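You operate a simulated robot arm through the tools that you are given. There is no shell and no other tool.

The job below is to be done with a simulated two-armed robot. You get a single attempt, and the scene is never put back.

JOB
Put one of the run blocks from the top of the plywood step on the bare board. Fetch the squat can and set it on top of the green block. Fetch the banded clamp and set it on the plate of the scale. Close the peg drawer. Press the scale button three times. Take the clean filter from the top of the green table and leave it on the top of the track plate. Take the square gauge from the top of the green table and put it on the top shelf of the red rack. Stack the 60 mm banded gauge from the top of the door bench on top of the 70 mm banded gauge. Fetch the stubby brush from the top of the door bench and set it on the shelf of the door bench. Open the middle rack drawer, take the oil can from the top of the door bench and put it in the inside of the middle rack drawer, then shut the drawer. Do these in any order. Set down upright: squat can, banded clamp, oil can.

The check looks at the end state, three seconds after you hand in, the way a careful person would. Anything else that was tipped, shoved, dropped, spilled or broken makes it a failure.

ROBOT AND FRAMES
Two 7-joint arms with fingered hands on one trunk, on a base that drives. Base frame: it is fixed to the floor where the robot stands at the start and does not move with it; the origin is under the middle of the robot, x ahead of it, y to its left, z up. Lengths are in m, angles in degrees, forces in N, time in s.
The left shoulder is at the start at [0.02, 0.123, 1.187], the right one opposite. With the tool pointing down near the work surface each hand reaches from about 0.1 to 0.36 m from the robot's upright axis, wherever it stands, measured 20 degrees to its own side. Places, roughly: banded clamp (18x4x8 cm) [1.8, -0.4, 0.9]; banded gauge [0.25, -5.5, 1]; bare board (24x6x3 cm) [-2.2, 2.8, 0.8]; clean filter (6x6x15 cm) [-2.2, -2.3, 0.9]; green block (7x6x5 cm) [-2.1, 2.8, 0.8]; inside of the middle rack drawer [-3.3, -6.6, 0.8]; middle rack drawer [-3.3, -6.5, 0.9]; oil can [0, -5.5, 1]; peg drawer [1.5, -2.4, 0.3]; plate of the scale [-1.6, -1.3, 0.9]; run block [0.5, 0, 0.75]; scale button [-1.4, -1.4, 0.9]; shelf of the door bench [0.1, -5.4, 0.3]; square gauge [-2, -2.5, 0.75]; squat can [0.75, 0.25, 0.75]; stubby brush (5x4x6 cm) [0.4, -5.4, 0.9]; top of the track plate [-3.9, 0.4, 0.7]; top shelf of the red rack [-3.1, -6.6, 1.7]. Payload 2.4 kg a hand.
Tool frame (each hand has its own): the origin (TCP) lies between the finger pads and is the grasp point; the fingertips stand 0.017 m ahead of it; z points along the fingers, y is the line along which they close. Largest opening 0.088 m; the body of the gripper starts 0.047 m behind the TCP. The gripper is a hand of 3 fingers: y runs from the thumb to the fingers, the wrist lies at [0, 0, -0.165] in the tool frame.
Orientation is that of the tool frame in the base frame, as [roll, pitch, yaw] about the fixed x, y, z axes, in that order (R = Rz(yaw) Ry(pitch) Rx(roll)). With the fingers straight down and closing along the base's y, the tool's x points along the base's -x, its y along +y and its z along -z.

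CONTROLS
- The arms move only by the tool move_arm. It takes "left_targets", "right_targets" or both (then of equal length, played together; a hand with none holds still); each is text: rows parted by semicolons, each of 6 numbers parted by spaces: the shift along the tool's x, y, z in m, then the turn, a rotation vector about the tool's x, y, z in degrees. In form: dx dy dz ax ay az; .... A call has 1 to 20 rows; each row is the pose to reach, as a shift and turn from the pose commanded when the call began, along the tool's axes at that moment. Each row takes 0.2 s and may step no farther than 0.05 m and 8.6 degrees from the row before; otherwise, the whole call is refused. A pose out of reach is approached as far as the arm can. The call stops where the force on the tool passes 40 N (or 10 N more than at its start, if that is more) or the arm is blocked; 0.2 s more then pass. In this call time passes only in rows, and 0.2 s behind the last. It gives the time, the measured TCP pose, the force on the tool (base axes), the opening and the grip force at its end, in the units of the frame above (readings bear some noise), with the torque about the TCP (base axes, N m) and any sound that the robot's microphone picked up.
- Cameras (640 x 400 px; columns grow to the right, rows downward): "scene" is now at [0.0301, 0.0164, 1.6322]; the picture's right is [0.28, -0.96, 0.00], its down [-0.88, -0.26, -0.40] and it looks along [0.39, 0.11, -0.91] (base axes); focal length 289 px, centre (320, 200). "left" rides on the left gripper at [-0.052, 0.004, -0.066] in its tool frame; the picture's right is [-0.09, -1.00, 0.00], its down [0.78, -0.07, -0.62] and it looks along [0.62, -0.05, 0.78] (tool axes); focal length 243 px, centre (320, 200). "right" rides on the right gripper at [0.052, 0.004, -0.066] in its tool frame; the picture's right is [-0.08, 1.00, 0.00], its down [-0.78, -0.07, -0.62] and it looks along [-0.62, -0.05, 0.78] (tool axes); focal length 243 px, centre (320, 200). There is no depth. A picture from a camera that has moved, and an enlarged one, comes with that camera's place and axes in the base frame and with its lens. The place of the scene camera against the robot may be out by one fixed shift of up to 0.018 m in any direction.
- camera(camera): a new picture of that camera. It takes no simulated time.
- lift_body(by): slides the trunk up (or, below 0, down) by that many m; the arms and the scene camera ride with it, the base frame stays. It gives what a move gives, with no picture.
- base_move(legs): drives the robot by 1 to 6 legs, each [ahead, left, turn to the left] in m, m and degrees, along the robot's own axes; the way and the turn of a leg run together, so that a leg with both is an arc; at most 1.5 m and 180 degrees a leg. The arms and the cameras ride along, it lands a little off, and it stops where it bumps. It gives what a move gives.
- move_fingers(finger1, finger2, thumb_bend, hand): sets how far each is bent, from 0 (flat) to 1 (curled in); at 0.3 the hand is open as for a grip, at 0.7 the pads meet at the TCP. One left out holds its place. A second passes; each finger stops where it meets its share of the squeeze, and holds until it gets a number again. It is the only way to open and close the hand. It gives what a move gives, with no picture; readings hold the bend of each and the force on the fingers (four entries, about 0 where the hand has none), thumb and palm.
- turn_head(pan, tilt): turns the head with the scene camera to pan (to the left, within 120 degrees either way) and tilt (down, from -29 to 69), counted from straight ahead of the robot. It gives what a move gives.
- zoom(camera, box): a new picture of the part [left, top, right, bottom] of that camera's present view, enlarged. It takes no simulated time.
- job_done(): hands the job in; it is judged then, once.

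Places have to be worked out from the pictures, the camera data and where the tool is seen. Open the grippers and draw the arms clear of the work before you hand the job in, unless the task says otherwise.

The tools are called after "Request:" by a JSON object that holds its "fn" and its "kwargs". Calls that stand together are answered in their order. move_arm: Moves the arms, as the interface text tells. Its arguments: {"type":"object","properties":{"left_targets":{"type":"string"},"right_targets":{"type":"string"}},"required":[]} The other tools are called the same way: lift_body (by) slides the trunk up or down; move_fingers (finger1, finger2, thumb_bend, hand) moves the fingers one by one; base_move (legs) drives the base; turn_head (pan, tilt) turns the head that bears the scene camera; camera (camera) takes a picture; zoom (camera, box) takes an enlarged picture of a part of a camera's view; job_done () hands the job in.

At the start:

```text
time_s: 0.0
left_position: [0.2804, 0.1635, 0.94]
left_ee_rot: [-179.9, 0.2, 180.0]
left_contact_force: [0.3, -0.3, -0.2]
left_ft_torque: [0.02, 0.01, 0.01]
left_gripper_width: 0.088
left_finger_force: 0.1
left_shape: jaw
left_bend: [0.3, 0.3, 0.3]
left_finger forces: [0.0, 0.0, 0.0, 0.1, 0.0, 0.0]
right_position: [0.3117, -0.0911, 0.97]
right_ee_rot: [-180.0, 0.0, 180.0]
right_contact_force: [-0.2, 0.0, -0.6]
right_ft_torque: [-0.02, 0.0, -0.01]
right_gripper_width: 0.0879
right_finger_force: 0.0
right_shape: jaw
right_bend: [0.3, 0.3, 0.3]
right_finger forces: [0.0, 0.0, 0.1, 0.0, 0.0, 0.0]
trunk travel left (down, up): [-0.4, 0.43]
robot x, y, heading: [-0.0005, 0.0007, 0.1]
head pan, tilt: [16.3, 66.2]
```

scene: 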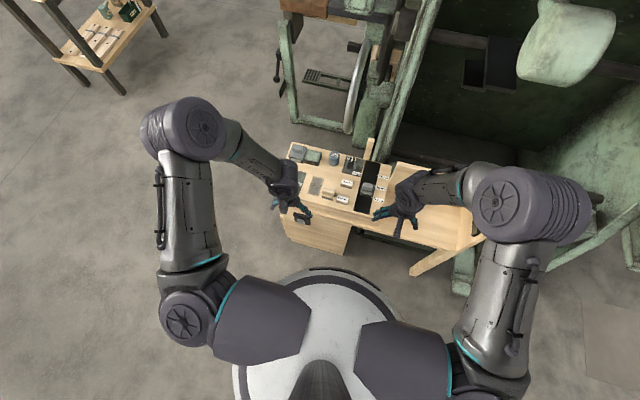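
right: 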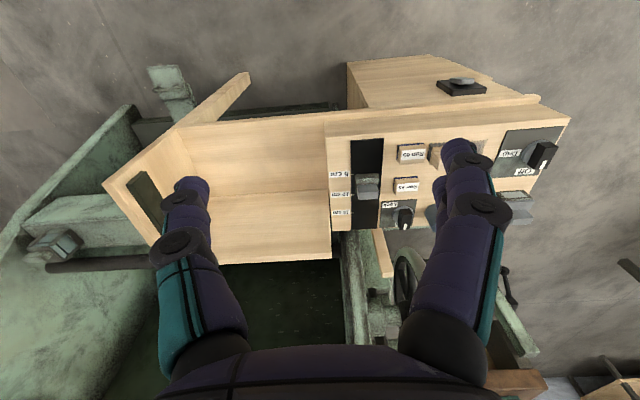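
left: 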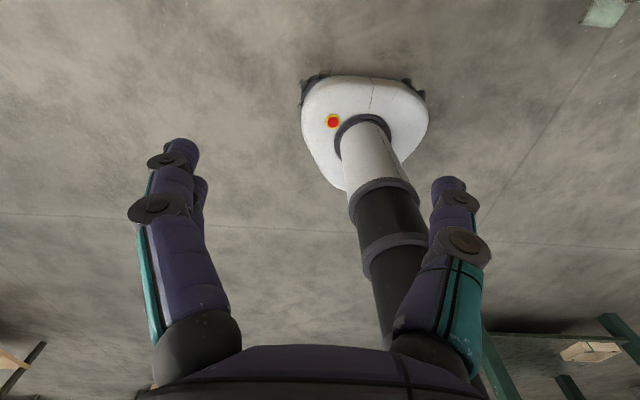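

I start by looking closely at the step in front of me to identify the run blocks and the squat can.

Request:
{"fn": "zoom", "kwargs": {"camera": "scene", "box": [260, 120, 500, 270]}}

Request:
{"fn": "zoom", "kwargs": {"camera": "right", "box": [320, 60, 580, 240]}}

Request:
{"fn": "zoom", "kwargs": {"camera": "scene", "box": [0, 0, 200, 125]}}

```text
2.67 times, centred on (380, 195) of scene
camera zoom: at [0.0301, 0.0164, 1.6322], right [0.28, -0.96, 0.0], down [-0.88, -0.26, -0.4], along [0.39, 0.11, -0.91], focal length 771 px, centre (160, 213)
```

zoom: 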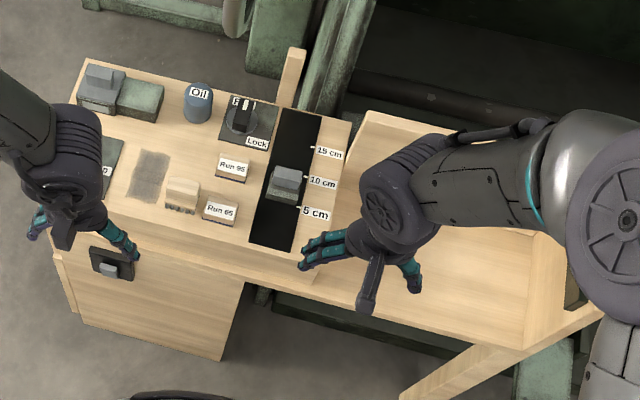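

```text
2.22 times, centred on (450, 150) of right
camera zoom: at [0.2605, -0.0859, 1.0341], right [0.08, 1.0, 0.0], down [0.78, -0.07, 0.62], along [0.62, -0.05, -0.78], focal length 539 px, centre (31, 311)
```

zoom: 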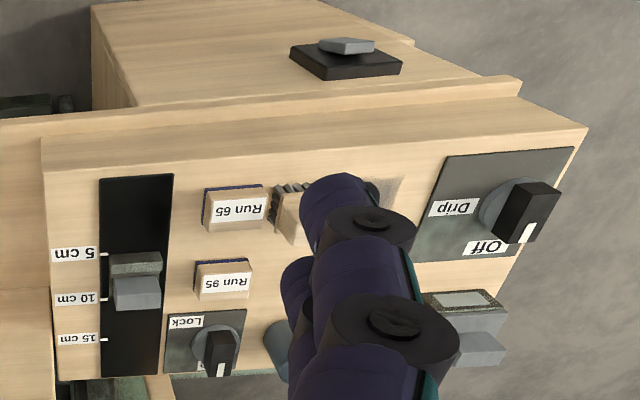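

```text
3.20 times, centred on (100, 62) of scene
camera zoom: at [0.0301, 0.0164, 1.6322], right [0.28, -0.96, 0.0], down [-0.88, -0.26, -0.4], along [0.39, 0.11, -0.91], focal length 926 px, centre (1024, 640)
```

zoom: 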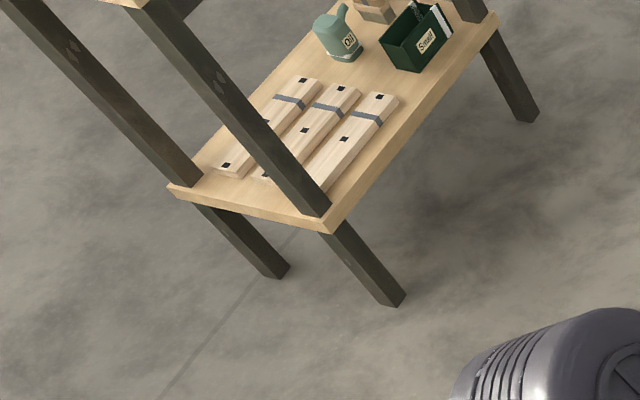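

I'll survey the surroundings with the head first, to know where furniture stands before driving.

Request:
{"fn": "turn_head", "kwargs": {"pan": 0, "tilt": 25}}

Request:
{"fn": "camera", "kwargs": {"camera": "scene"}}

Request:
{"fn": "turn_head", "kwargs": {"pan": 80, "tilt": 25}}

Request:
{"fn": "camera", "kwargs": {"camera": "scene"}}

Request:
{"fn": "turn_head", "kwargs": {"pan": 120, "tilt": 20}}

Request:
{"fn": "camera", "kwargs": {"camera": "scene"}}

Request:
{"fn": "turn_head", "kwargs": {"pan": -70, "tilt": 20}}

Request:
{"fn": "camera", "kwargs": {"camera": "scene"}}

Request:
{"fn": "turn_head", "kwargs": {"pan": -120, "tilt": 20}}

Request:
{"fn": "camera", "kwargs": {"camera": "scene"}}

```text
time_s: 1.1
left_position: [0.2816, 0.1646, 0.9398]
left_ee_rot: [-180.0, 0.1, 180.0]
left_contact_force: [0.6, -0.1, -0.1]
left_ft_torque: [-0.03, -0.03, -0.01]
left_gripper_width: 0.0878
left_finger_force: 0.0
left_shape: jaw
left_bend: [0.3, 0.3, 0.3]
left_finger forces: [0.0, 0.0, 0.0, 0.0, 0.0, 0.0]
right_position: [0.3127, -0.0923, 0.9689]
right_ee_rot: [180.0, 0.0, 179.9]
right_contact_force: [0.0, 0.2, -0.1]
right_ft_torque: [0.0, -0.03, 0.02]
right_gripper_width: 0.0879
right_finger_force: 0.0
right_shape: jaw
right_bend: [0.3, 0.3, 0.3]
right_finger forces: [0.0, 0.0, 0.1, 0.0, 0.0, 0.1]
trunk travel left (down, up): [-0.4, 0.43]
robot x, y, heading: [0.0002, -0.0033, 0.0]
head pan, tilt: [0.0, 25.0]
```

```text
taken
camera scene: at [0.0654, -0.0002, 1.689], right [0.0, -1.0, 0.0], down [-0.42, 0.0, -0.91], along [0.91, 0.0, -0.42], focal length 289 px, centre (320, 200)
```

scene: 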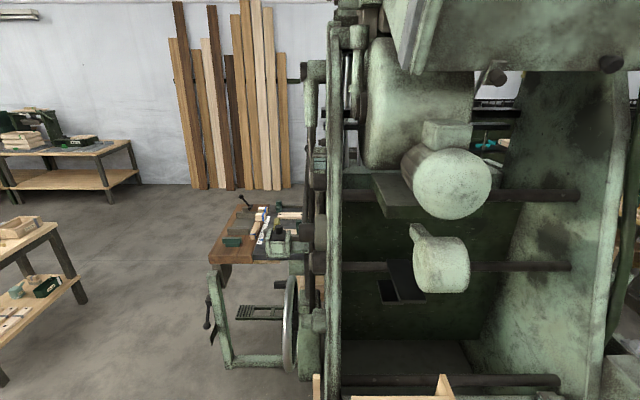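

```text
time_s: 2.6
left_position: [0.282, 0.1647, 0.9394]
left_ee_rot: [-179.9, 0.1, 180.0]
left_contact_force: [-0.3, 0.1, -0.4]
left_ft_torque: [0.0, 0.02, 0.02]
left_gripper_width: 0.0878
left_finger_force: 0.0
left_shape: jaw
left_bend: [0.3, 0.3, 0.3]
left_finger forces: [0.0, 0.0, 0.1, 0.0, 0.0, 0.1]
right_position: [0.3132, -0.092, 0.9684]
right_ee_rot: [-180.0, 0.0, -180.0]
right_contact_force: [0.4, 0.1, -0.8]
right_ft_torque: [0.01, -0.02, 0.0]
right_gripper_width: 0.0879
right_finger_force: 0.0
right_shape: jaw
right_bend: [0.3, 0.3, 0.3]
right_finger forces: [0.0, 0.0, 0.0, 0.0, 0.0, 0.0]
trunk travel left (down, up): [-0.4, 0.43]
robot x, y, heading: [0.0016, 0.0004, -0.1]
head pan, tilt: [80.0, 25.0]
```

```text
taken
camera scene: at [-0.0107, 0.0905, 1.6891], right [0.98, -0.17, 0.0], down [-0.07, -0.42, -0.91], along [0.16, 0.89, -0.42], focal length 289 px, centre (320, 200)
```

scene: 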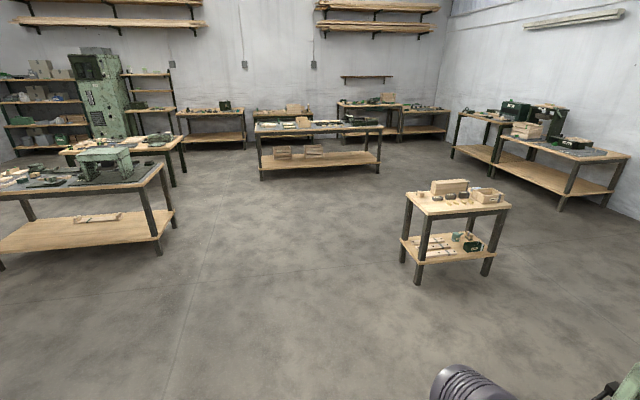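

```text
time_s: 3.7
left_position: [0.2806, 0.1647, 0.9392]
left_ee_rot: [-179.9, 0.1, 180.0]
left_contact_force: [-0.4, -0.2, -0.1]
left_ft_torque: [0.01, 0.01, 0.05]
left_gripper_width: 0.0878
left_finger_force: 0.1
left_shape: jaw
left_bend: [0.3, 0.3, 0.3]
left_finger forces: [0.0, 0.1, 0.1, 0.0, 0.0, 0.0]
right_position: [0.3122, -0.0921, 0.9686]
right_ee_rot: [-180.0, -0.1, -180.0]
right_contact_force: [0.3, 0.2, -0.4]
right_ft_torque: [0.0, -0.02, -0.02]
right_gripper_width: 0.0876
right_finger_force: 0.0
right_shape: jaw
right_bend: [0.3, 0.3, 0.3]
right_finger forces: [0.1, 0.0, 0.0, 0.0, 0.0, 0.0]
trunk travel left (down, up): [-0.4, 0.43]
robot x, y, heading: [-0.0009, -0.0024, -0.1]
head pan, tilt: [120.0, 20.0]
```

```text
taken
camera scene: at [-0.0732, 0.0805, 1.6972], right [0.87, 0.5, 0.0], down [0.17, -0.3, -0.94], along [-0.47, 0.81, -0.34], focal length 289 px, centre (320, 200)
```

scene: 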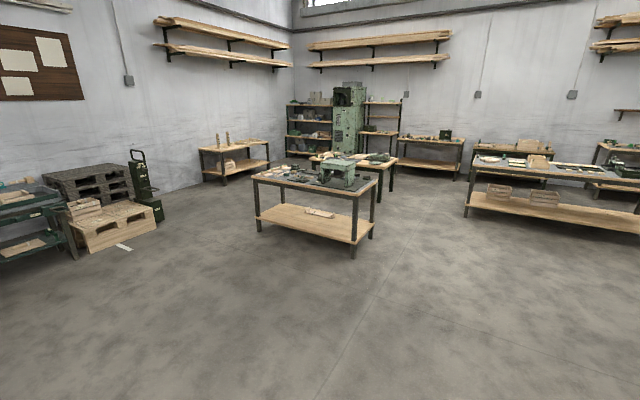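

```text
time_s: 6.5
left_position: [0.2815, 0.1649, 0.9396]
left_ee_rot: [180.0, 0.1, 179.9]
left_contact_force: [-0.6, 0.0, 0.3]
left_ft_torque: [-0.01, 0.01, 0.02]
left_gripper_width: 0.0876
left_finger_force: 0.1
left_shape: jaw
left_bend: [0.3, 0.3, 0.3]
left_finger forces: [0.1, 0.1, 0.0, 0.0, 0.1, 0.1]
right_position: [0.3125, -0.0912, 0.9688]
right_ee_rot: [180.0, 0.0, 179.9]
right_contact_force: [-0.5, 0.3, 0.5]
right_ft_torque: [-0.06, -0.03, 0.01]
right_gripper_width: 0.0879
right_finger_force: 0.0
right_shape: jaw
right_bend: [0.3, 0.3, 0.3]
right_finger forces: [0.1, 0.1, 0.0, 0.0, 0.0, 0.0]
trunk travel left (down, up): [-0.4, 0.43]
robot x, y, heading: [0.0017, 0.0006, -0.2]
head pan, tilt: [-70.0, 20.0]
```

```text
taken
camera scene: at [0.0051, -0.0877, 1.6972], right [-0.94, -0.34, 0.0], down [-0.12, 0.32, -0.94], along [0.32, -0.88, -0.34], focal length 289 px, centre (320, 200)
```

scene: 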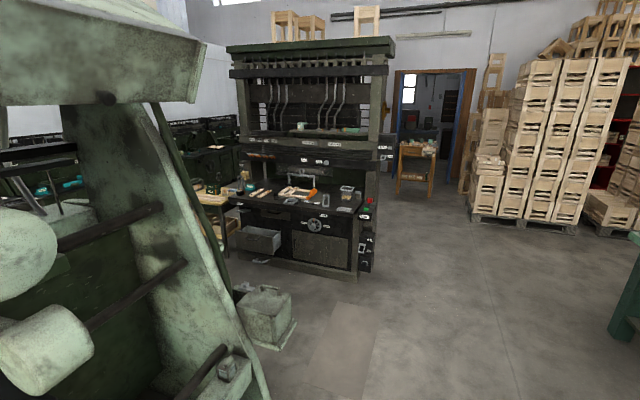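

```text
time_s: 7.7
left_position: [0.2817, 0.1651, 0.9393]
left_ee_rot: [180.0, 0.1, 180.0]
left_contact_force: [0.9, 0.0, 0.6]
left_ft_torque: [0.01, -0.02, 0.02]
left_gripper_width: 0.0878
left_finger_force: 0.1
left_shape: jaw
left_bend: [0.3, 0.3, 0.3]
left_finger forces: [0.1, 0.1, 0.0, 0.1, 0.0, 0.0]
right_position: [0.3127, -0.0918, 0.9688]
right_ee_rot: [180.0, -0.1, -180.0]
right_contact_force: [-0.9, -0.9, 0.1]
right_ft_torque: [-0.01, 0.02, -0.04]
right_gripper_width: 0.0879
right_finger_force: 0.1
right_shape: jaw
right_bend: [0.3, 0.3, 0.3]
right_finger forces: [0.0, 0.0, 0.0, 0.0, 0.0, 0.0]
trunk travel left (down, up): [-0.4, 0.43]
robot x, y, heading: [0.0023, -0.0008, 0.1]
head pan, tilt: [-120.0, 20.0]
```

```text
taken
camera scene: at [-0.0732, -0.0809, 1.6972], right [-0.87, 0.5, 0.0], down [0.17, 0.3, -0.94], along [-0.47, -0.81, -0.34], focal length 289 px, centre (320, 200)
```

scene: 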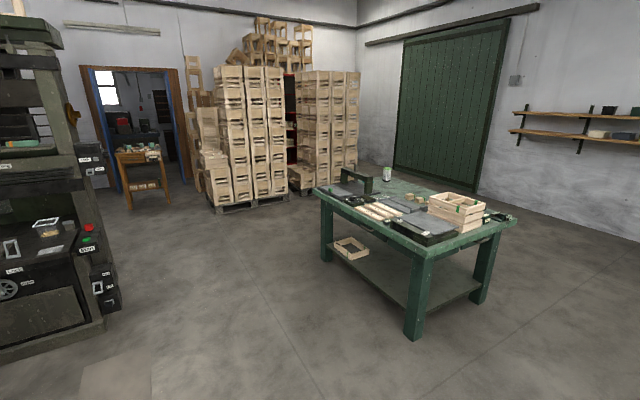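

The room is mapped: step ahead, benches to the left/back, green table behind-right, black peg machine to the right, door bench beyond the doorway. I'll draw both hands back and outward so the scene camera can see the step unobstructed.

Request:
{"fn": "move_arm", "kwargs": {"left_targets": "0.03 0.035 0 0 0 0; 0.06 0.07 0 0 0 0; 0.09 0.105 0 0 0 0; 0.12 0.14 0 0 0 0", "right_targets": "0.03 -0.035 0 0 0 0; 0.06 -0.07 0 0 0 0; 0.09 -0.105 0 0 0 0; 0.12 -0.14 0 0 0 0"}}

Request:
{"fn": "turn_head", "kwargs": {"pan": 5, "tilt": 58}}

Request:
{"fn": "camera", "kwargs": {"camera": "scene"}}

Request:
{"fn": "camera", "kwargs": {"camera": "right"}}

Request:
{"fn": "camera", "kwargs": {"camera": "left"}}

```text
time_s: 8.7
left_position: [0.1605, 0.3027, 0.9404]
left_ee_rot: [-179.8, 0.1, -179.9]
left_contact_force: [0.4, -0.4, 0.0]
left_ft_torque: [0.0, 0.03, -0.01]
left_gripper_width: 0.0878
left_finger_force: 0.0
left_shape: jaw
left_bend: [0.3, 0.3, 0.3]
left_finger forces: [0.1, 0.1, 0.0, 0.0, 0.1, 0.0]
right_position: [0.1972, -0.2352, 0.9661]
right_ee_rot: [179.9, -0.1, -180.0]
right_contact_force: [-0.8, 0.6, 0.0]
right_ft_torque: [0.03, 0.01, 0.0]
right_gripper_width: 0.0876
right_finger_force: 0.0
right_shape: jaw
right_bend: [0.3, 0.3, 0.3]
right_finger forces: [0.0, 0.2, 0.1, 0.0, 0.0, 0.1]
right hand out of reach, approached as far as the arm can: row 4
trunk travel left (down, up): [-0.4, 0.43]
robot x, y, heading: [0.0005, 0.0011, 0.0]
head pan, tilt: [-120.0, 20.0]
```

```text
time_s: 10.7
left_position: [0.16, 0.3028, 0.9398]
left_ee_rot: [180.0, 0.1, -180.0]
left_contact_force: [0.0, -0.4, 0.5]
left_ft_torque: [0.0, -0.02, 0.0]
left_gripper_width: 0.0882
left_finger_force: 0.1
left_shape: jaw
left_bend: [0.3, 0.3, 0.3]
left_finger forces: [0.0, 0.1, 0.1, 0.0, 0.0, 0.0]
right_position: [0.1984, -0.234, 0.9665]
right_ee_rot: [179.9, -0.2, -180.0]
right_contact_force: [-0.4, -0.4, -0.9]
right_ft_torque: [0.01, 0.02, -0.03]
right_gripper_width: 0.088
right_finger_force: 0.2
right_shape: jaw
right_bend: [0.3, 0.3, 0.3]
right_finger forces: [0.0, 0.0, 0.0, 0.1, 0.0, 0.1]
trunk travel left (down, up): [-0.4, 0.43]
robot x, y, heading: [0.0, -0.0031, 0.1]
head pan, tilt: [5.0, 58.0]
```

```text
taken
camera scene: at [0.0418, 0.0057, 1.6414], right [0.09, -1.0, 0.0], down [-0.84, -0.07, -0.53], along [0.53, 0.05, -0.85], focal length 289 px, centre (320, 200)
```

scene: 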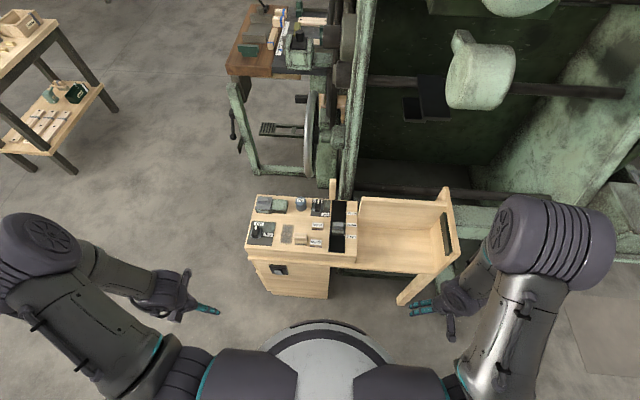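

```text
taken
camera right: at [0.1464, -0.2288, 1.0319], right [0.08, 1.0, 0.0], down [0.78, -0.07, 0.62], along [0.62, -0.05, -0.78], focal length 243 px, centre (320, 200)
```

right: 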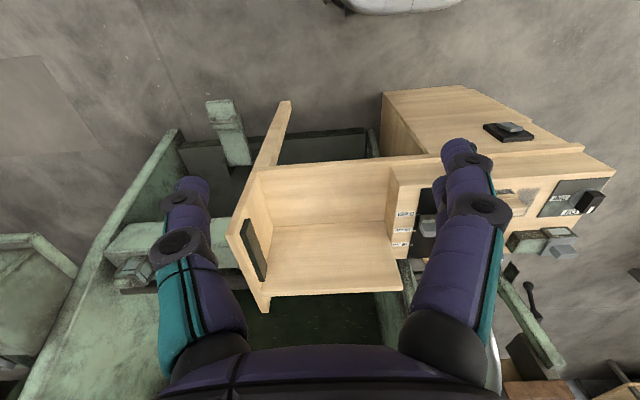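

```text
taken
camera left: at [0.2127, 0.3067, 1.0057], right [0.09, -1.0, 0.0], down [-0.78, -0.07, 0.62], along [-0.62, -0.05, -0.78], focal length 243 px, centre (320, 200)
```

left: 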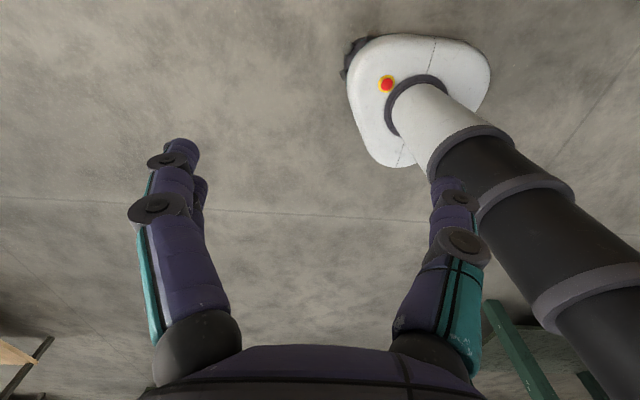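

Now the step is in clear view; I zoom on its top.

Request:
{"fn": "zoom", "kwargs": {"camera": "scene", "box": [240, 180, 380, 268]}}

Request:
{"fn": "zoom", "kwargs": {"camera": "scene", "box": [220, 170, 480, 332]}}

```text
4.55 times, centred on (310, 224) of scene
camera zoom: at [0.0418, 0.0057, 1.6414], right [0.09, -1.0, 0.0], down [-0.84, -0.07, -0.53], along [0.53, 0.05, -0.85], focal length 1315 px, centre (366, 91)
```

zoom: 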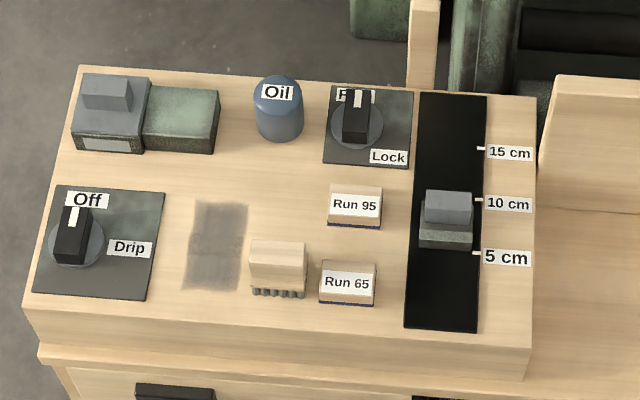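

```text
2.46 times, centred on (350, 251) of scene
camera zoom: at [0.0418, 0.0057, 1.6414], right [0.09, -1.0, 0.0], down [-0.84, -0.07, -0.53], along [0.53, 0.05, -0.85], focal length 712 px, centre (246, 74)
```

zoom: 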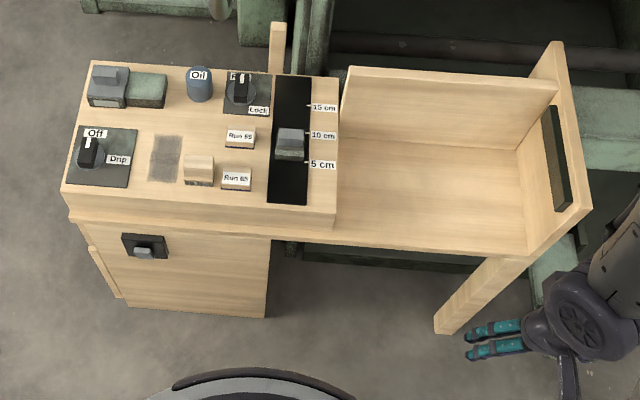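

The step's top works out at about z≈0.63 (two-view triangulation of "Run 95": x≈0.55, y≈0.06), the blue squat "Oil" can at about (0.65, 0.14). The base front is about 0.18 ahead of the axis and the cabinet front at x≈0.43, so I drive ahead 0.17.

Request:
{"fn": "base_move", "kwargs": {"legs": [[0.17, 0.0, 0]]}}

Request:
{"fn": "camera", "kwargs": {"camera": "scene"}}

Request:
{"fn": "camera", "kwargs": {"camera": "left"}}

Request:
{"fn": "camera", "kwargs": {"camera": "right"}}

```text
time_s: 12.2
left_position: [0.3319, 0.3028, 0.939]
left_ee_rot: [179.9, 0.1, 179.9]
left_contact_force: [0.6, -0.6, -0.5]
left_ft_torque: [0.01, -0.04, -0.03]
left_gripper_width: 0.0877
left_finger_force: 0.0
left_shape: jaw
left_bend: [0.3, 0.3, 0.3]
left_finger forces: [0.0, 0.0, 0.0, 0.0, 0.0, 0.0]
right_position: [0.3679, -0.2358, 0.9661]
right_ee_rot: [-179.9, -0.3, 179.8]
right_contact_force: [0.7, 0.4, -0.5]
right_ft_torque: [0.0, -0.04, -0.01]
right_gripper_width: 0.0881
right_finger_force: 0.1
right_shape: jaw
right_bend: [0.3, 0.3, 0.3]
right_finger forces: [0.0, 0.0, 0.1, 0.0, 0.1, 0.0]
trunk travel left (down, up): [-0.4, 0.43]
robot x, y, heading: [0.1701, 0.0022, -0.1]
head pan, tilt: [5.0, 58.0]
```

```text
taken
camera scene: at [0.2136, 0.0054, 1.6413], right [0.08, -1.0, 0.0], down [-0.85, -0.07, -0.53], along [0.53, 0.04, -0.85], focal length 289 px, centre (320, 200)
```

scene: 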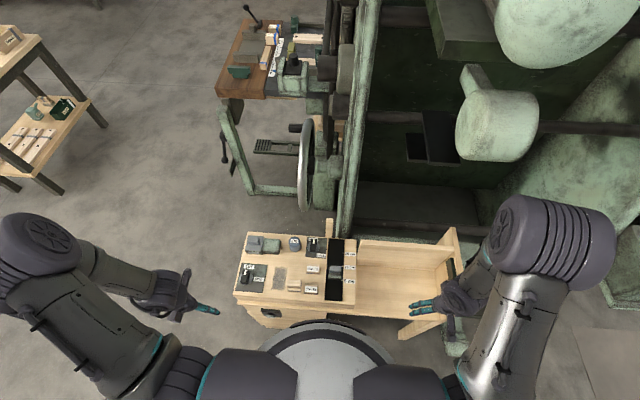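

```text
taken
camera left: at [0.3845, 0.3061, 1.0055], right [0.08, -1.0, 0.0], down [-0.78, -0.06, 0.62], along [-0.62, -0.05, -0.78], focal length 243 px, centre (320, 200)
```

left: 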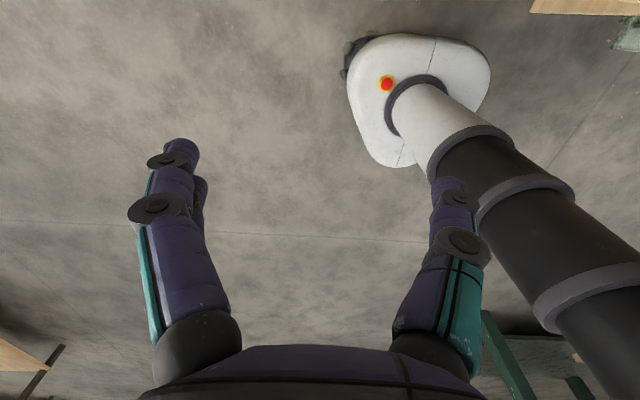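

```text
taken
camera right: at [0.3168, -0.2297, 1.0317], right [0.09, 1.0, 0.0], down [0.78, -0.07, 0.62], along [0.62, -0.05, -0.79], focal length 243 px, centre (320, 200)
```

right: 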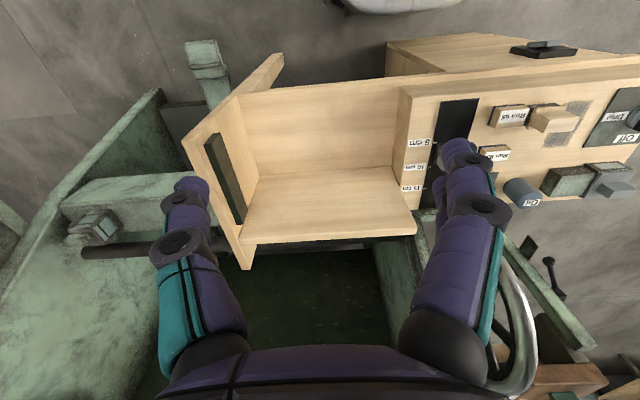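

I zoom in from the new spot to triangulate the objects using the 0.17 m baseline.

Request:
{"fn": "zoom", "kwargs": {"camera": "scene", "box": [225, 220, 375, 315]}}

Request:
{"fn": "zoom", "kwargs": {"camera": "right", "box": [430, 70, 640, 220]}}

```text
4.21 times, centred on (300, 268) of scene
camera zoom: at [0.2136, 0.0054, 1.6413], right [0.08, -1.0, 0.0], down [-0.85, -0.07, -0.53], along [0.53, 0.04, -0.85], focal length 1218 px, centre (404, -84)
```

zoom: 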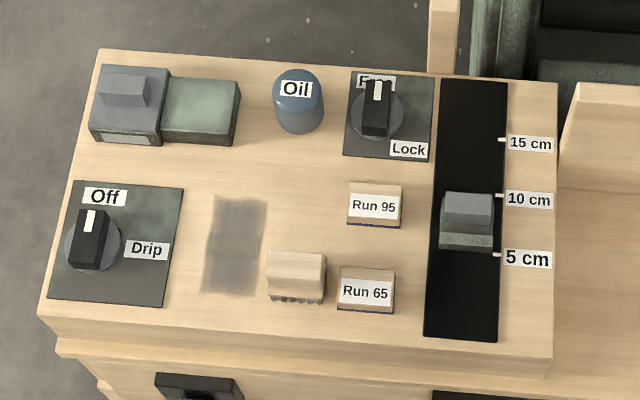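

```text
2.67 times, centred on (535, 145) of right
camera zoom: at [0.3168, -0.2297, 1.0317], right [0.09, 1.0, 0.0], down [0.78, -0.07, 0.62], along [0.62, -0.05, -0.79], focal length 647 px, centre (-253, 347)
```

zoom: 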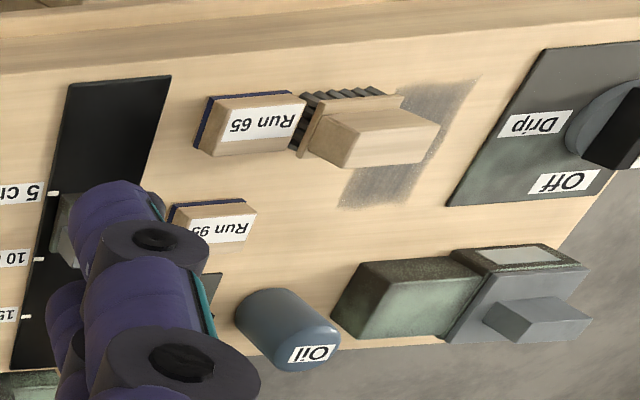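

Triangulation agrees well between scene and wrist camera: Run 95 at (0.541, 0.058, top 0.657), Run 65 at (0.472, 0.059, 0.652). I shift the base a bit further ahead and left for better reach, then raise hands and lower the trunk.

Request:
{"fn": "base_move", "kwargs": {"legs": [[0.04, 0.09, 0]]}}

Request:
{"fn": "move_arm", "kwargs": {"left_targets": "0 0 -0.04 0 0 0; 0 0 -0.08 0 0 0; 0 0 -0.12 0 0 0", "right_targets": "0 0 -0.04 0 0 0; 0 0 -0.08 0 0 0; 0 0 -0.12 0 0 0"}}

Request:
{"fn": "lift_body", "kwargs": {"by": -0.2}}

Request:
{"fn": "camera", "kwargs": {"camera": "scene"}}

```text
time_s: 13.3
left_position: [0.3703, 0.3919, 0.9392]
left_ee_rot: [-179.9, 0.1, 179.7]
left_contact_force: [0.3, -0.1, 0.1]
left_ft_torque: [0.02, 0.01, -0.04]
left_gripper_width: 0.0878
left_finger_force: 0.1
left_shape: jaw
left_bend: [0.3, 0.3, 0.3]
left_finger forces: [0.0, 0.1, 0.0, 0.0, 0.0, 0.1]
right_position: [0.406, -0.1461, 0.9667]
right_ee_rot: [-179.9, -0.2, 179.7]
right_contact_force: [-0.2, 0.2, -0.6]
right_ft_torque: [-0.02, -0.03, 0.06]
right_gripper_width: 0.0878
right_finger_force: 0.1
right_shape: jaw
right_bend: [0.3, 0.3, 0.3]
right_finger forces: [0.0, 0.1, 0.0, 0.0, 0.0, 0.1]
trunk travel left (down, up): [-0.4, 0.43]
robot x, y, heading: [0.2074, 0.0877, -0.4]
head pan, tilt: [5.0, 58.0]
```

```text
time_s: 14.1
left_position: [0.3745, 0.3942, 1.06]
left_ee_rot: [-179.9, 0.1, 179.7]
left_contact_force: [-0.1, 0.3, 0.2]
left_ft_torque: [-0.03, 0.03, 0.03]
left_gripper_width: 0.0878
left_finger_force: 0.0
left_shape: jaw
left_bend: [0.3, 0.3, 0.3]
left_finger forces: [0.0, 0.0, 0.0, 0.0, 0.0, 0.1]
left hand out of reach, approached as far as the arm can: row 1, 2, 3
right_position: [0.4108, -0.1487, 1.0478]
right_ee_rot: [179.9, -0.2, 179.7]
right_contact_force: [-0.6, 0.2, -0.1]
right_ft_torque: [-0.01, 0.0, 0.03]
right_gripper_width: 0.0877
right_finger_force: 0.0
right_shape: jaw
right_bend: [0.3, 0.3, 0.3]
right_finger forces: [0.0, 0.0, 0.0, 0.0, 0.0, 0.1]
right hand out of reach, approached as far as the arm can: row 1, 2, 3
trunk travel left (down, up): [-0.4, 0.43]
robot x, y, heading: [0.2058, 0.0897, -0.5]
head pan, tilt: [5.0, 58.0]
```

```text
time_s: 16.3
left_position: [0.375, 0.3948, 0.8587]
left_ee_rot: [-179.8, -0.1, 179.7]
left_contact_force: [-0.1, -0.5, -0.3]
left_ft_torque: [0.01, -0.01, 0.0]
left_gripper_width: 0.0879
left_finger_force: 0.0
left_shape: jaw
left_bend: [0.3, 0.3, 0.3]
left_finger forces: [0.0, 0.0, 0.0, 0.0, 0.0, 0.1]
right_position: [0.4111, -0.1482, 0.8465]
right_ee_rot: [179.8, -0.2, 179.7]
right_contact_force: [0.0, 0.0, 0.1]
right_ft_torque: [0.01, 0.01, -0.01]
right_gripper_width: 0.0882
right_finger_force: 0.1
right_shape: jaw
right_bend: [0.3, 0.3, 0.3]
right_finger forces: [0.1, 0.1, 0.1, 0.1, 0.0, 0.0]
trunk travel left (down, up): [-0.2, 0.63]
robot x, y, heading: [0.2086, 0.0894, -0.2]
head pan, tilt: [5.0, 58.0]
```

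```text
taken
camera scene: at [0.25, 0.0944, 1.4415], right [0.08, -1.0, 0.0], down [-0.85, -0.07, -0.53], along [0.53, 0.04, -0.85], focal length 289 px, centre (320, 200)
```

scene: 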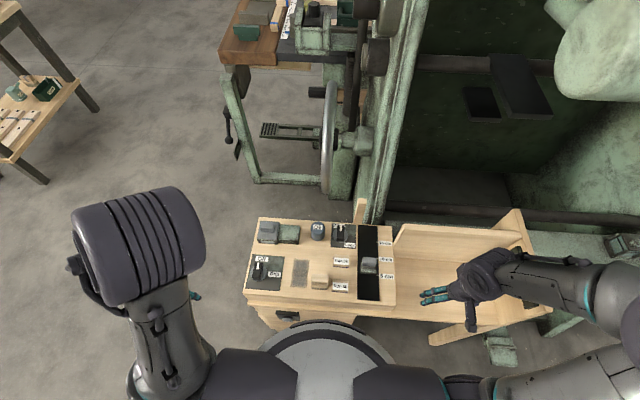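

I move the right hand level toward a spot above Run 95 to test the reach.

Request:
{"fn": "move_arm", "kwargs": {"right_targets": "-0.022 0.034 0 0 0 0; -0.044 0.068 0 0 0 0; -0.066 0.102 0 0 0 0; -0.088 0.136 0 0 0 0; -0.11 0.17 0 0 0 0; -0.13 0.205 0 0 0 0"}}

Request:
{"fn": "camera", "kwargs": {"camera": "scene"}}

Request:
{"fn": "camera", "kwargs": {"camera": "right"}}

```text
time_s: 17.7
left_position: [0.3762, 0.3947, 0.8591]
left_ee_rot: [-180.0, -0.1, 179.8]
left_contact_force: [-0.2, 0.2, 0.2]
left_ft_torque: [0.0, 0.02, 0.01]
left_gripper_width: 0.0878
left_finger_force: 0.0
left_shape: jaw
left_bend: [0.3, 0.3, 0.3]
left_finger forces: [0.0, 0.1, 0.0, 0.0, 0.1, 0.0]
right_position: [0.5415, 0.0588, 0.8479]
right_ee_rot: [180.0, -0.3, 179.6]
right_contact_force: [0.1, 0.2, -0.3]
right_ft_torque: [0.03, -0.02, -0.02]
right_gripper_width: 0.0879
right_finger_force: 0.0
right_shape: jaw
right_bend: [0.3, 0.3, 0.3]
right_finger forces: [0.0, 0.1, 0.0, 0.0, 0.1, 0.1]
trunk travel left (down, up): [-0.2, 0.63]
robot x, y, heading: [0.2058, 0.0892, -0.5]
head pan, tilt: [5.0, 58.0]
```

```text
taken
camera scene: at [0.2501, 0.0945, 1.4414], right [0.08, -1.0, 0.0], down [-0.85, -0.07, -0.53], along [0.53, 0.04, -0.85], focal length 289 px, centre (320, 200)
```

scene: 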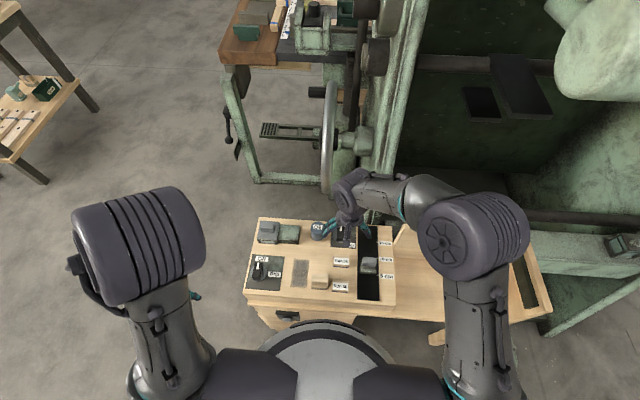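

```text
taken
camera right: at [0.4897, 0.0635, 0.9128], right [0.09, 1.0, 0.0], down [0.78, -0.07, 0.62], along [0.61, -0.06, -0.79], focal length 243 px, centre (320, 200)
```

right: 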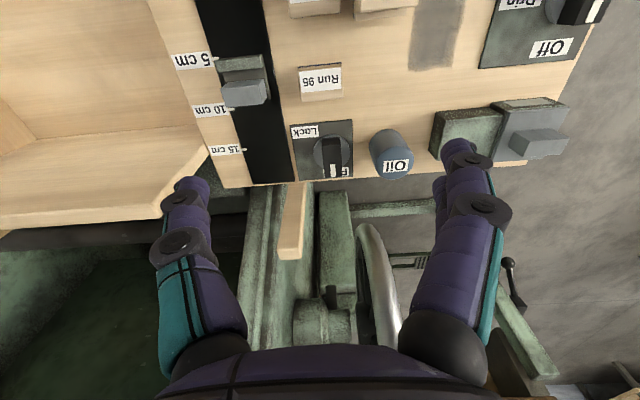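

Reach is fine with the trunk lowered. The slider knob's edge lies near y≈0.010, so I narrow the right hand somewhat before descending around Run 95.

Request:
{"fn": "move_fingers", "kwargs": {"hand": "right", "finger1": 0.4, "finger2": 0.4, "thumb_bend": 0.4}}

Request:
{"fn": "move_arm", "kwargs": {"right_targets": "0 0 0.04 0 0 0; 0 0 0.08 0 0 0; 0 0 0.12 0 0 0"}}

Request:
{"fn": "camera", "kwargs": {"camera": "right"}}

```text
time_s: 18.7
left_position: [0.375, 0.3944, 0.8583]
left_ee_rot: [-179.9, 0.0, 179.7]
left_contact_force: [0.7, -0.2, 0.3]
left_ft_torque: [-0.01, 0.02, -0.02]
left_gripper_width: 0.0878
left_finger_force: 0.0
left_shape: jaw
left_bend: [0.3, 0.3, 0.3]
left_finger forces: [0.1, 0.1, 0.0, 0.0, 0.0, 0.0]
right_position: [0.5412, 0.0571, 0.8474]
right_ee_rot: [179.8, -0.2, 179.5]
right_contact_force: [-0.3, 0.8, 0.1]
right_ft_torque: [0.02, 0.0, -0.01]
right_gripper_width: 0.0633
right_finger_force: 0.1
right_shape: fingers
right_bend: [0.4, 0.4, 0.4]
right_finger forces: [0.0, 0.0, 0.0, 0.1, 0.1, 0.0]
trunk travel left (down, up): [-0.2, 0.63]
robot x, y, heading: [0.2041, 0.0925, -0.4]
head pan, tilt: [5.0, 58.0]
```

```text
time_s: 19.5
left_position: [0.3753, 0.3937, 0.8586]
left_ee_rot: [-179.9, 0.0, 179.7]
left_contact_force: [0.7, 0.1, 0.0]
left_ft_torque: [0.0, -0.02, -0.01]
left_gripper_width: 0.0878
left_finger_force: 0.1
left_shape: jaw
left_bend: [0.3, 0.3, 0.3]
left_finger forces: [0.0, 0.1, 0.1, 0.1, 0.0, 0.1]
right_position: [0.5423, 0.0554, 0.7245]
right_ee_rot: [179.9, -0.2, 179.6]
right_contact_force: [-0.2, 0.7, 0.1]
right_ft_torque: [0.0, -0.03, -0.01]
right_gripper_width: 0.0633
right_finger_force: 0.1
right_shape: fingers
right_bend: [0.4, 0.4, 0.4]
right_finger forces: [0.0, 0.0, 0.0, 0.0, 0.0, 0.1]
trunk travel left (down, up): [-0.2, 0.63]
robot x, y, heading: [0.211, 0.0895, -0.3]
head pan, tilt: [5.0, 58.0]
```

```text
taken
camera right: at [0.4898, 0.0615, 0.7902], right [0.09, 1.0, 0.0], down [0.78, -0.07, 0.62], along [0.62, -0.06, -0.79], focal length 243 px, centre (320, 200)
```

right: 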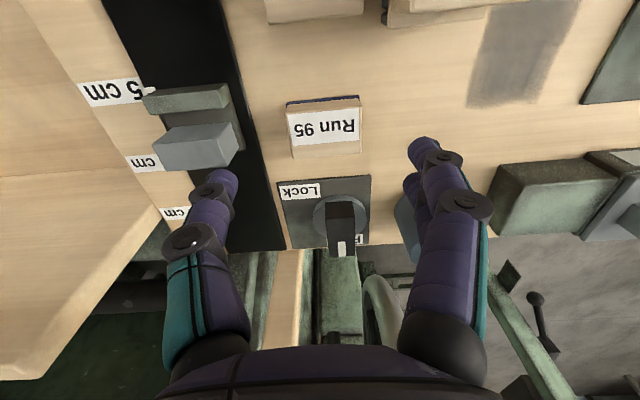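

The slider knob is only ~2 cm from Run 95's side, so Run 65 gripped front-to-back is safer (front edge free, 3.5 cm gap behind). I raise the hand, move over Run 65 and turn it 90° so that the thumb goes behind the block.

Request:
{"fn": "move_arm", "kwargs": {"right_targets": "0 0 -0.04 0 0 0; 0.01 0 -0.075 0 0 -8.2; 0.02 0 -0.075 0 0 -16.4; 0.03 0 -0.075 0 0 -24.6; 0.04 0 -0.075 0 0 -32.8; 0.05 0 -0.075 0 0 -41; 0.06 0 -0.075 0 0 -49.2; 0.07 0.002 -0.075 0 0 -57.4; 0.07 0.0035 -0.075 0 0 -65.6; 0.07 0.0035 -0.075 0 0 -73.8; 0.07 0.0035 -0.075 0 0 -82; 0.07 0.0035 -0.075 0 0 -90"}}

Request:
{"fn": "camera", "kwargs": {"camera": "right"}}

Request:
{"fn": "camera", "kwargs": {"camera": "scene"}}

```text
time_s: 22.1
left_position: [0.375, 0.395, 0.8583]
left_ee_rot: [-179.9, 0.0, 179.7]
left_contact_force: [1.0, -0.6, -0.2]
left_ft_torque: [0.0, 0.0, -0.01]
left_gripper_width: 0.088
left_finger_force: 0.0
left_shape: jaw
left_bend: [0.3, 0.3, 0.3]
left_finger forces: [0.1, 0.0, 0.1, 0.0, 0.0, 0.0]
right_position: [0.4715, 0.059, 0.8005]
right_ee_rot: [179.8, 0.2, -90.2]
right_contact_force: [-0.4, 0.7, 0.0]
right_ft_torque: [-0.01, -0.02, 0.01]
right_gripper_width: 0.0631
right_finger_force: 0.1
right_shape: fingers
right_bend: [0.4, 0.4, 0.4]
right_finger forces: [0.1, 0.0, 0.1, 0.0, 0.0, 0.0]
trunk travel left (down, up): [-0.2, 0.63]
robot x, y, heading: [0.2116, 0.0894, -0.2]
head pan, tilt: [5.0, 58.0]
```

```text
taken
camera right: at [0.4674, 0.0083, 0.8668], right [-1.0, 0.09, 0.0], down [0.07, 0.78, 0.62], along [0.05, 0.62, -0.78], focal length 243 px, centre (320, 200)
```

right: 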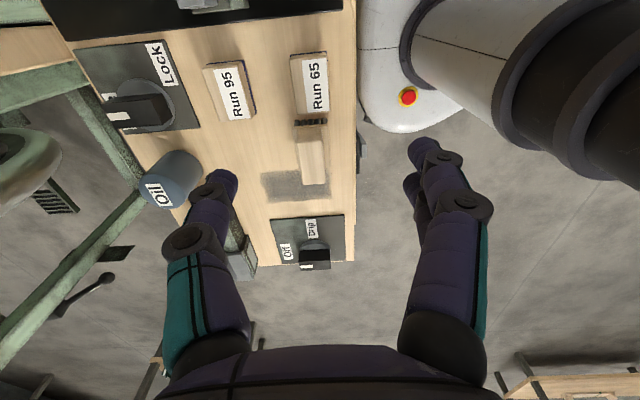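

```text
taken
camera scene: at [0.25, 0.0944, 1.4414], right [0.08, -1.0, 0.0], down [-0.85, -0.07, -0.53], along [0.53, 0.04, -0.85], focal length 289 px, centre (320, 200)
```

scene: 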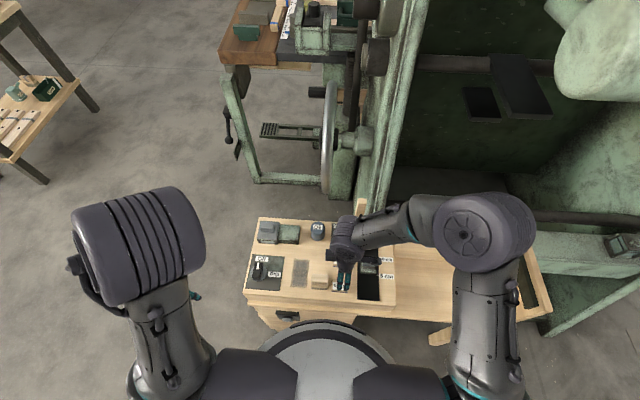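

Run 65 is now seen at about (0.477, 0.056). I correct slightly and descend partway, then look again.

Request:
{"fn": "move_arm", "kwargs": {"right_targets": "0.002 -0.004 0.04 0 0 0; 0.002 -0.004 0.08 0 0 0"}}

Request:
{"fn": "camera", "kwargs": {"camera": "right"}}

```text
time_s: 22.7
left_position: [0.375, 0.3952, 0.8591]
left_ee_rot: [-179.9, 0.0, 179.8]
left_contact_force: [-0.4, 0.1, -0.1]
left_ft_torque: [-0.02, -0.01, -0.03]
left_gripper_width: 0.0879
left_finger_force: 0.1
left_shape: jaw
left_bend: [0.3, 0.3, 0.3]
left_finger forces: [0.1, 0.1, 0.0, 0.1, 0.0, 0.0]
right_position: [0.4746, 0.0575, 0.7223]
right_ee_rot: [179.8, 0.0, -90.3]
right_contact_force: [-0.5, 0.3, -0.4]
right_ft_torque: [0.05, 0.01, -0.03]
right_gripper_width: 0.0633
right_finger_force: 0.1
right_shape: fingers
right_bend: [0.4, 0.4, 0.4]
right_finger forces: [0.0, 0.0, 0.1, 0.0, 0.0, 0.0]
trunk travel left (down, up): [-0.2, 0.63]
robot x, y, heading: [0.2111, 0.0867, -0.2]
head pan, tilt: [5.0, 58.0]
```

```text
taken
camera right: at [0.4702, 0.007, 0.7869], right [-1.0, 0.09, 0.0], down [0.07, 0.78, 0.62], along [0.05, 0.62, -0.78], focal length 243 px, centre (320, 200)
```

right: 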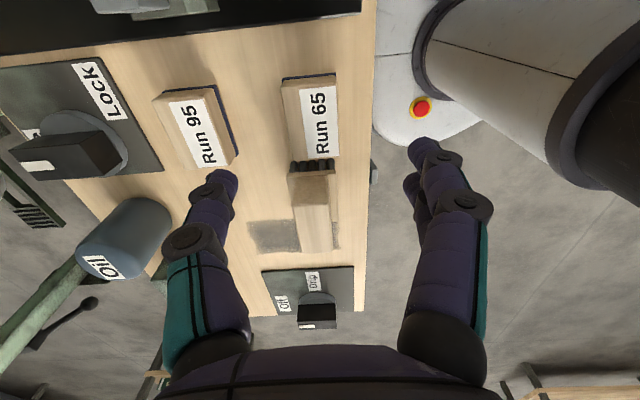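

Block centre reads (0.479, 0.057); thumb clears Run 95's front edge (x≈0.526). I descend to z≈0.660 around it.

Request:
{"fn": "move_arm", "kwargs": {"right_targets": "0 -0.001 0.03 0 0 0; 0 -0.001 0.05 0 0 0; 0 -0.001 0.062 0 0 0"}}

Request:
{"fn": "camera", "kwargs": {"camera": "right"}}

```text
time_s: 23.5
left_position: [0.375, 0.3949, 0.8588]
left_ee_rot: [-179.9, -0.1, 179.7]
left_contact_force: [0.4, 0.1, -0.7]
left_ft_torque: [0.02, 0.0, -0.01]
left_gripper_width: 0.0879
left_finger_force: 0.1
left_shape: jaw
left_bend: [0.3, 0.3, 0.3]
left_finger forces: [0.1, 0.0, 0.0, 0.0, 0.0, 0.0]
right_position: [0.4765, 0.0559, 0.6594]
right_ee_rot: [179.7, 0.1, -90.2]
right_contact_force: [-0.3, 0.1, -0.3]
right_ft_torque: [0.01, -0.01, 0.03]
right_gripper_width: 0.0631
right_finger_force: 0.2
right_shape: fingers
right_bend: [0.4, 0.4, 0.4]
right_finger forces: [0.0, 0.1, 0.0, 0.0, 0.0, 0.0]
trunk travel left (down, up): [-0.2, 0.63]
robot x, y, heading: [0.2082, 0.0883, -0.1]
head pan, tilt: [5.0, 58.0]
```

```text
taken
camera right: at [0.472, 0.0054, 0.725], right [-1.0, 0.09, 0.0], down [0.07, 0.78, 0.62], along [0.05, 0.62, -0.78], focal length 243 px, centre (320, 200)
```

right: 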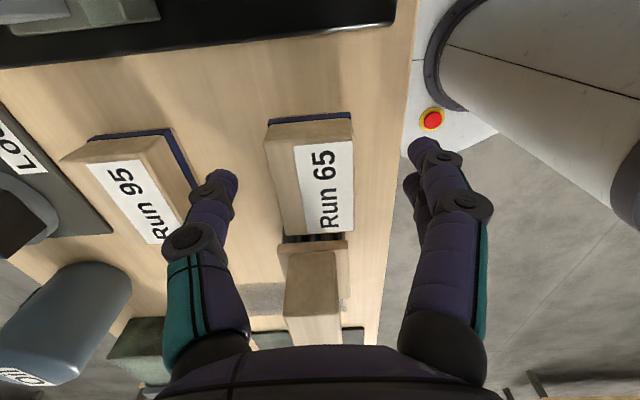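

The hand straddles Run 65 well. I go 3 mm lower and close the fingers.

Request:
{"fn": "move_arm", "kwargs": {"right_targets": "0 -0.001 0.003 0 0 0"}}

Request:
{"fn": "move_fingers", "kwargs": {"hand": "right", "finger1": 0.7, "finger2": 0.7, "thumb_bend": 0.7}}

Request:
{"fn": "camera", "kwargs": {"camera": "right"}}

```text
time_s: 23.9
left_position: [0.3758, 0.3955, 0.8593]
left_ee_rot: [-179.9, 0.0, 179.6]
left_contact_force: [-0.4, -0.2, -1.0]
left_ft_torque: [-0.02, -0.03, 0.03]
left_gripper_width: 0.0879
left_finger_force: 0.2
left_shape: jaw
left_bend: [0.3, 0.3, 0.3]
left_finger forces: [0.0, 0.0, 0.0, 0.0, 0.0, 0.0]
right_position: [0.477, 0.0567, 0.6559]
right_ee_rot: [179.8, 0.1, -90.3]
right_contact_force: [-0.3, -0.2, -0.5]
right_ft_torque: [0.01, 0.0, 0.03]
right_gripper_width: 0.0631
right_finger_force: 0.1
right_shape: fingers
right_bend: [0.4, 0.4, 0.4]
right_finger forces: [0.0, 0.0, 0.0, 0.1, 0.1, 0.0]
trunk travel left (down, up): [-0.2, 0.63]
robot x, y, heading: [0.2078, 0.0933, -0.6]
head pan, tilt: [5.0, 58.0]
```

```text
time_s: 24.9
left_position: [0.3746, 0.3937, 0.8583]
left_ee_rot: [-179.8, 0.0, 179.6]
left_contact_force: [-0.4, -0.5, -0.2]
left_ft_torque: [-0.02, -0.01, 0.02]
left_gripper_width: 0.0878
left_finger_force: 0.1
left_shape: jaw
left_bend: [0.3, 0.3, 0.3]
left_finger forces: [0.0, 0.1, 0.1, 0.0, 0.1, 0.0]
right_position: [0.4764, 0.0565, 0.6564]
right_ee_rot: [179.7, 0.1, -90.4]
right_contact_force: [0.3, -0.7, 0.1]
right_ft_torque: [0.02, -0.02, 0.01]
right_gripper_width: 0.0224
right_finger_force: 8.2
right_shape: fingers
right_bend: [0.6, 0.6, 0.62]
right_finger forces: [4.2, 4.2, 0.1, 0.0, 8.4, 0.1]
trunk travel left (down, up): [-0.2, 0.63]
robot x, y, heading: [0.209, 0.0879, -0.2]
head pan, tilt: [5.0, 58.0]
```

```text
taken
camera right: at [0.473, 0.0056, 0.7217], right [-1.0, 0.09, 0.0], down [0.07, 0.78, 0.62], along [0.05, 0.62, -0.78], focal length 243 px, centre (320, 200)
```

right: 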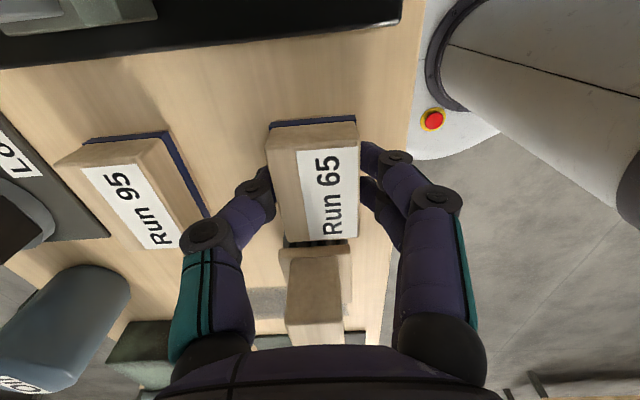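

Grip is established (4.2+4.2 N against 8.4 N). I lift it straight up.

Request:
{"fn": "move_arm", "kwargs": {"right_targets": "0 0 -0.02 0 0 0; 0 0 -0.06 0 0 0; 0 0 -0.1 0 0 0; 0 0 -0.14 0 0 0"}}

Request:
{"fn": "camera", "kwargs": {"camera": "right"}}

Request:
{"fn": "camera", "kwargs": {"camera": "scene"}}

```text
time_s: 25.9
left_position: [0.3752, 0.3948, 0.8595]
left_ee_rot: [-179.9, 0.0, 179.7]
left_contact_force: [-0.1, -0.9, 0.8]
left_ft_torque: [0.0, -0.02, -0.03]
left_gripper_width: 0.088
left_finger_force: 0.0
left_shape: jaw
left_bend: [0.3, 0.3, 0.3]
left_finger forces: [0.0, 0.0, 0.0, 0.0, 0.1, 0.0]
right_position: [0.4777, 0.057, 0.7988]
right_ee_rot: [179.7, 0.1, -90.3]
right_contact_force: [-0.6, 0.1, -0.1]
right_ft_torque: [-0.01, 0.0, 0.0]
right_gripper_width: 0.0224
right_finger_force: 8.2
right_shape: fingers
right_bend: [0.6, 0.6, 0.62]
right_finger forces: [4.3, 4.2, 0.0, 0.0, 8.3, 0.0]
trunk travel left (down, up): [-0.2, 0.63]
robot x, y, heading: [0.2111, 0.0913, -0.4]
head pan, tilt: [5.0, 58.0]
```

```text
taken
camera right: at [0.4727, 0.0052, 0.8637], right [-1.0, 0.09, 0.01], down [0.07, 0.78, 0.62], along [0.05, 0.62, -0.78], focal length 243 px, centre (320, 200)
```

right: 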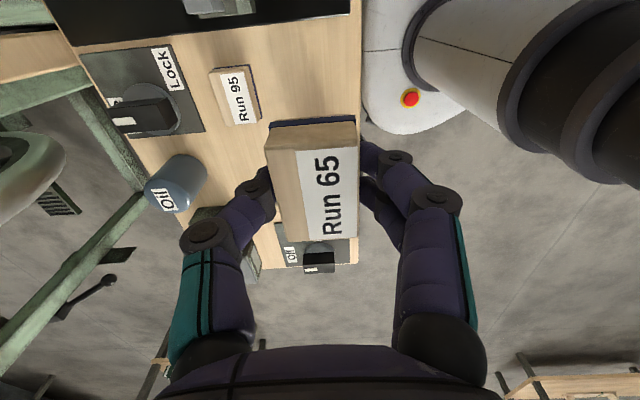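

```text
taken
camera scene: at [0.25, 0.0944, 1.4414], right [0.08, -1.0, 0.0], down [-0.85, -0.07, -0.53], along [0.53, 0.04, -0.85], focal length 289 px, centre (320, 200)
```

scene: 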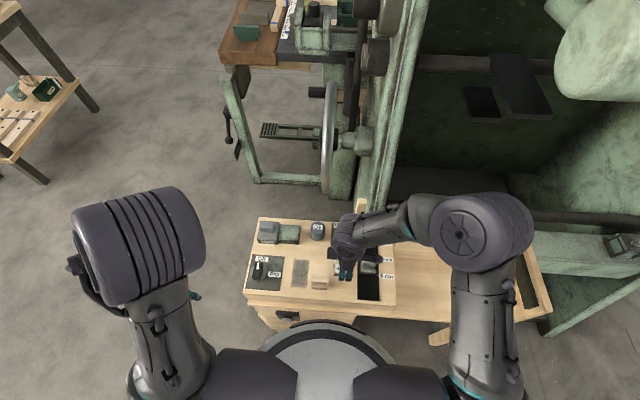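

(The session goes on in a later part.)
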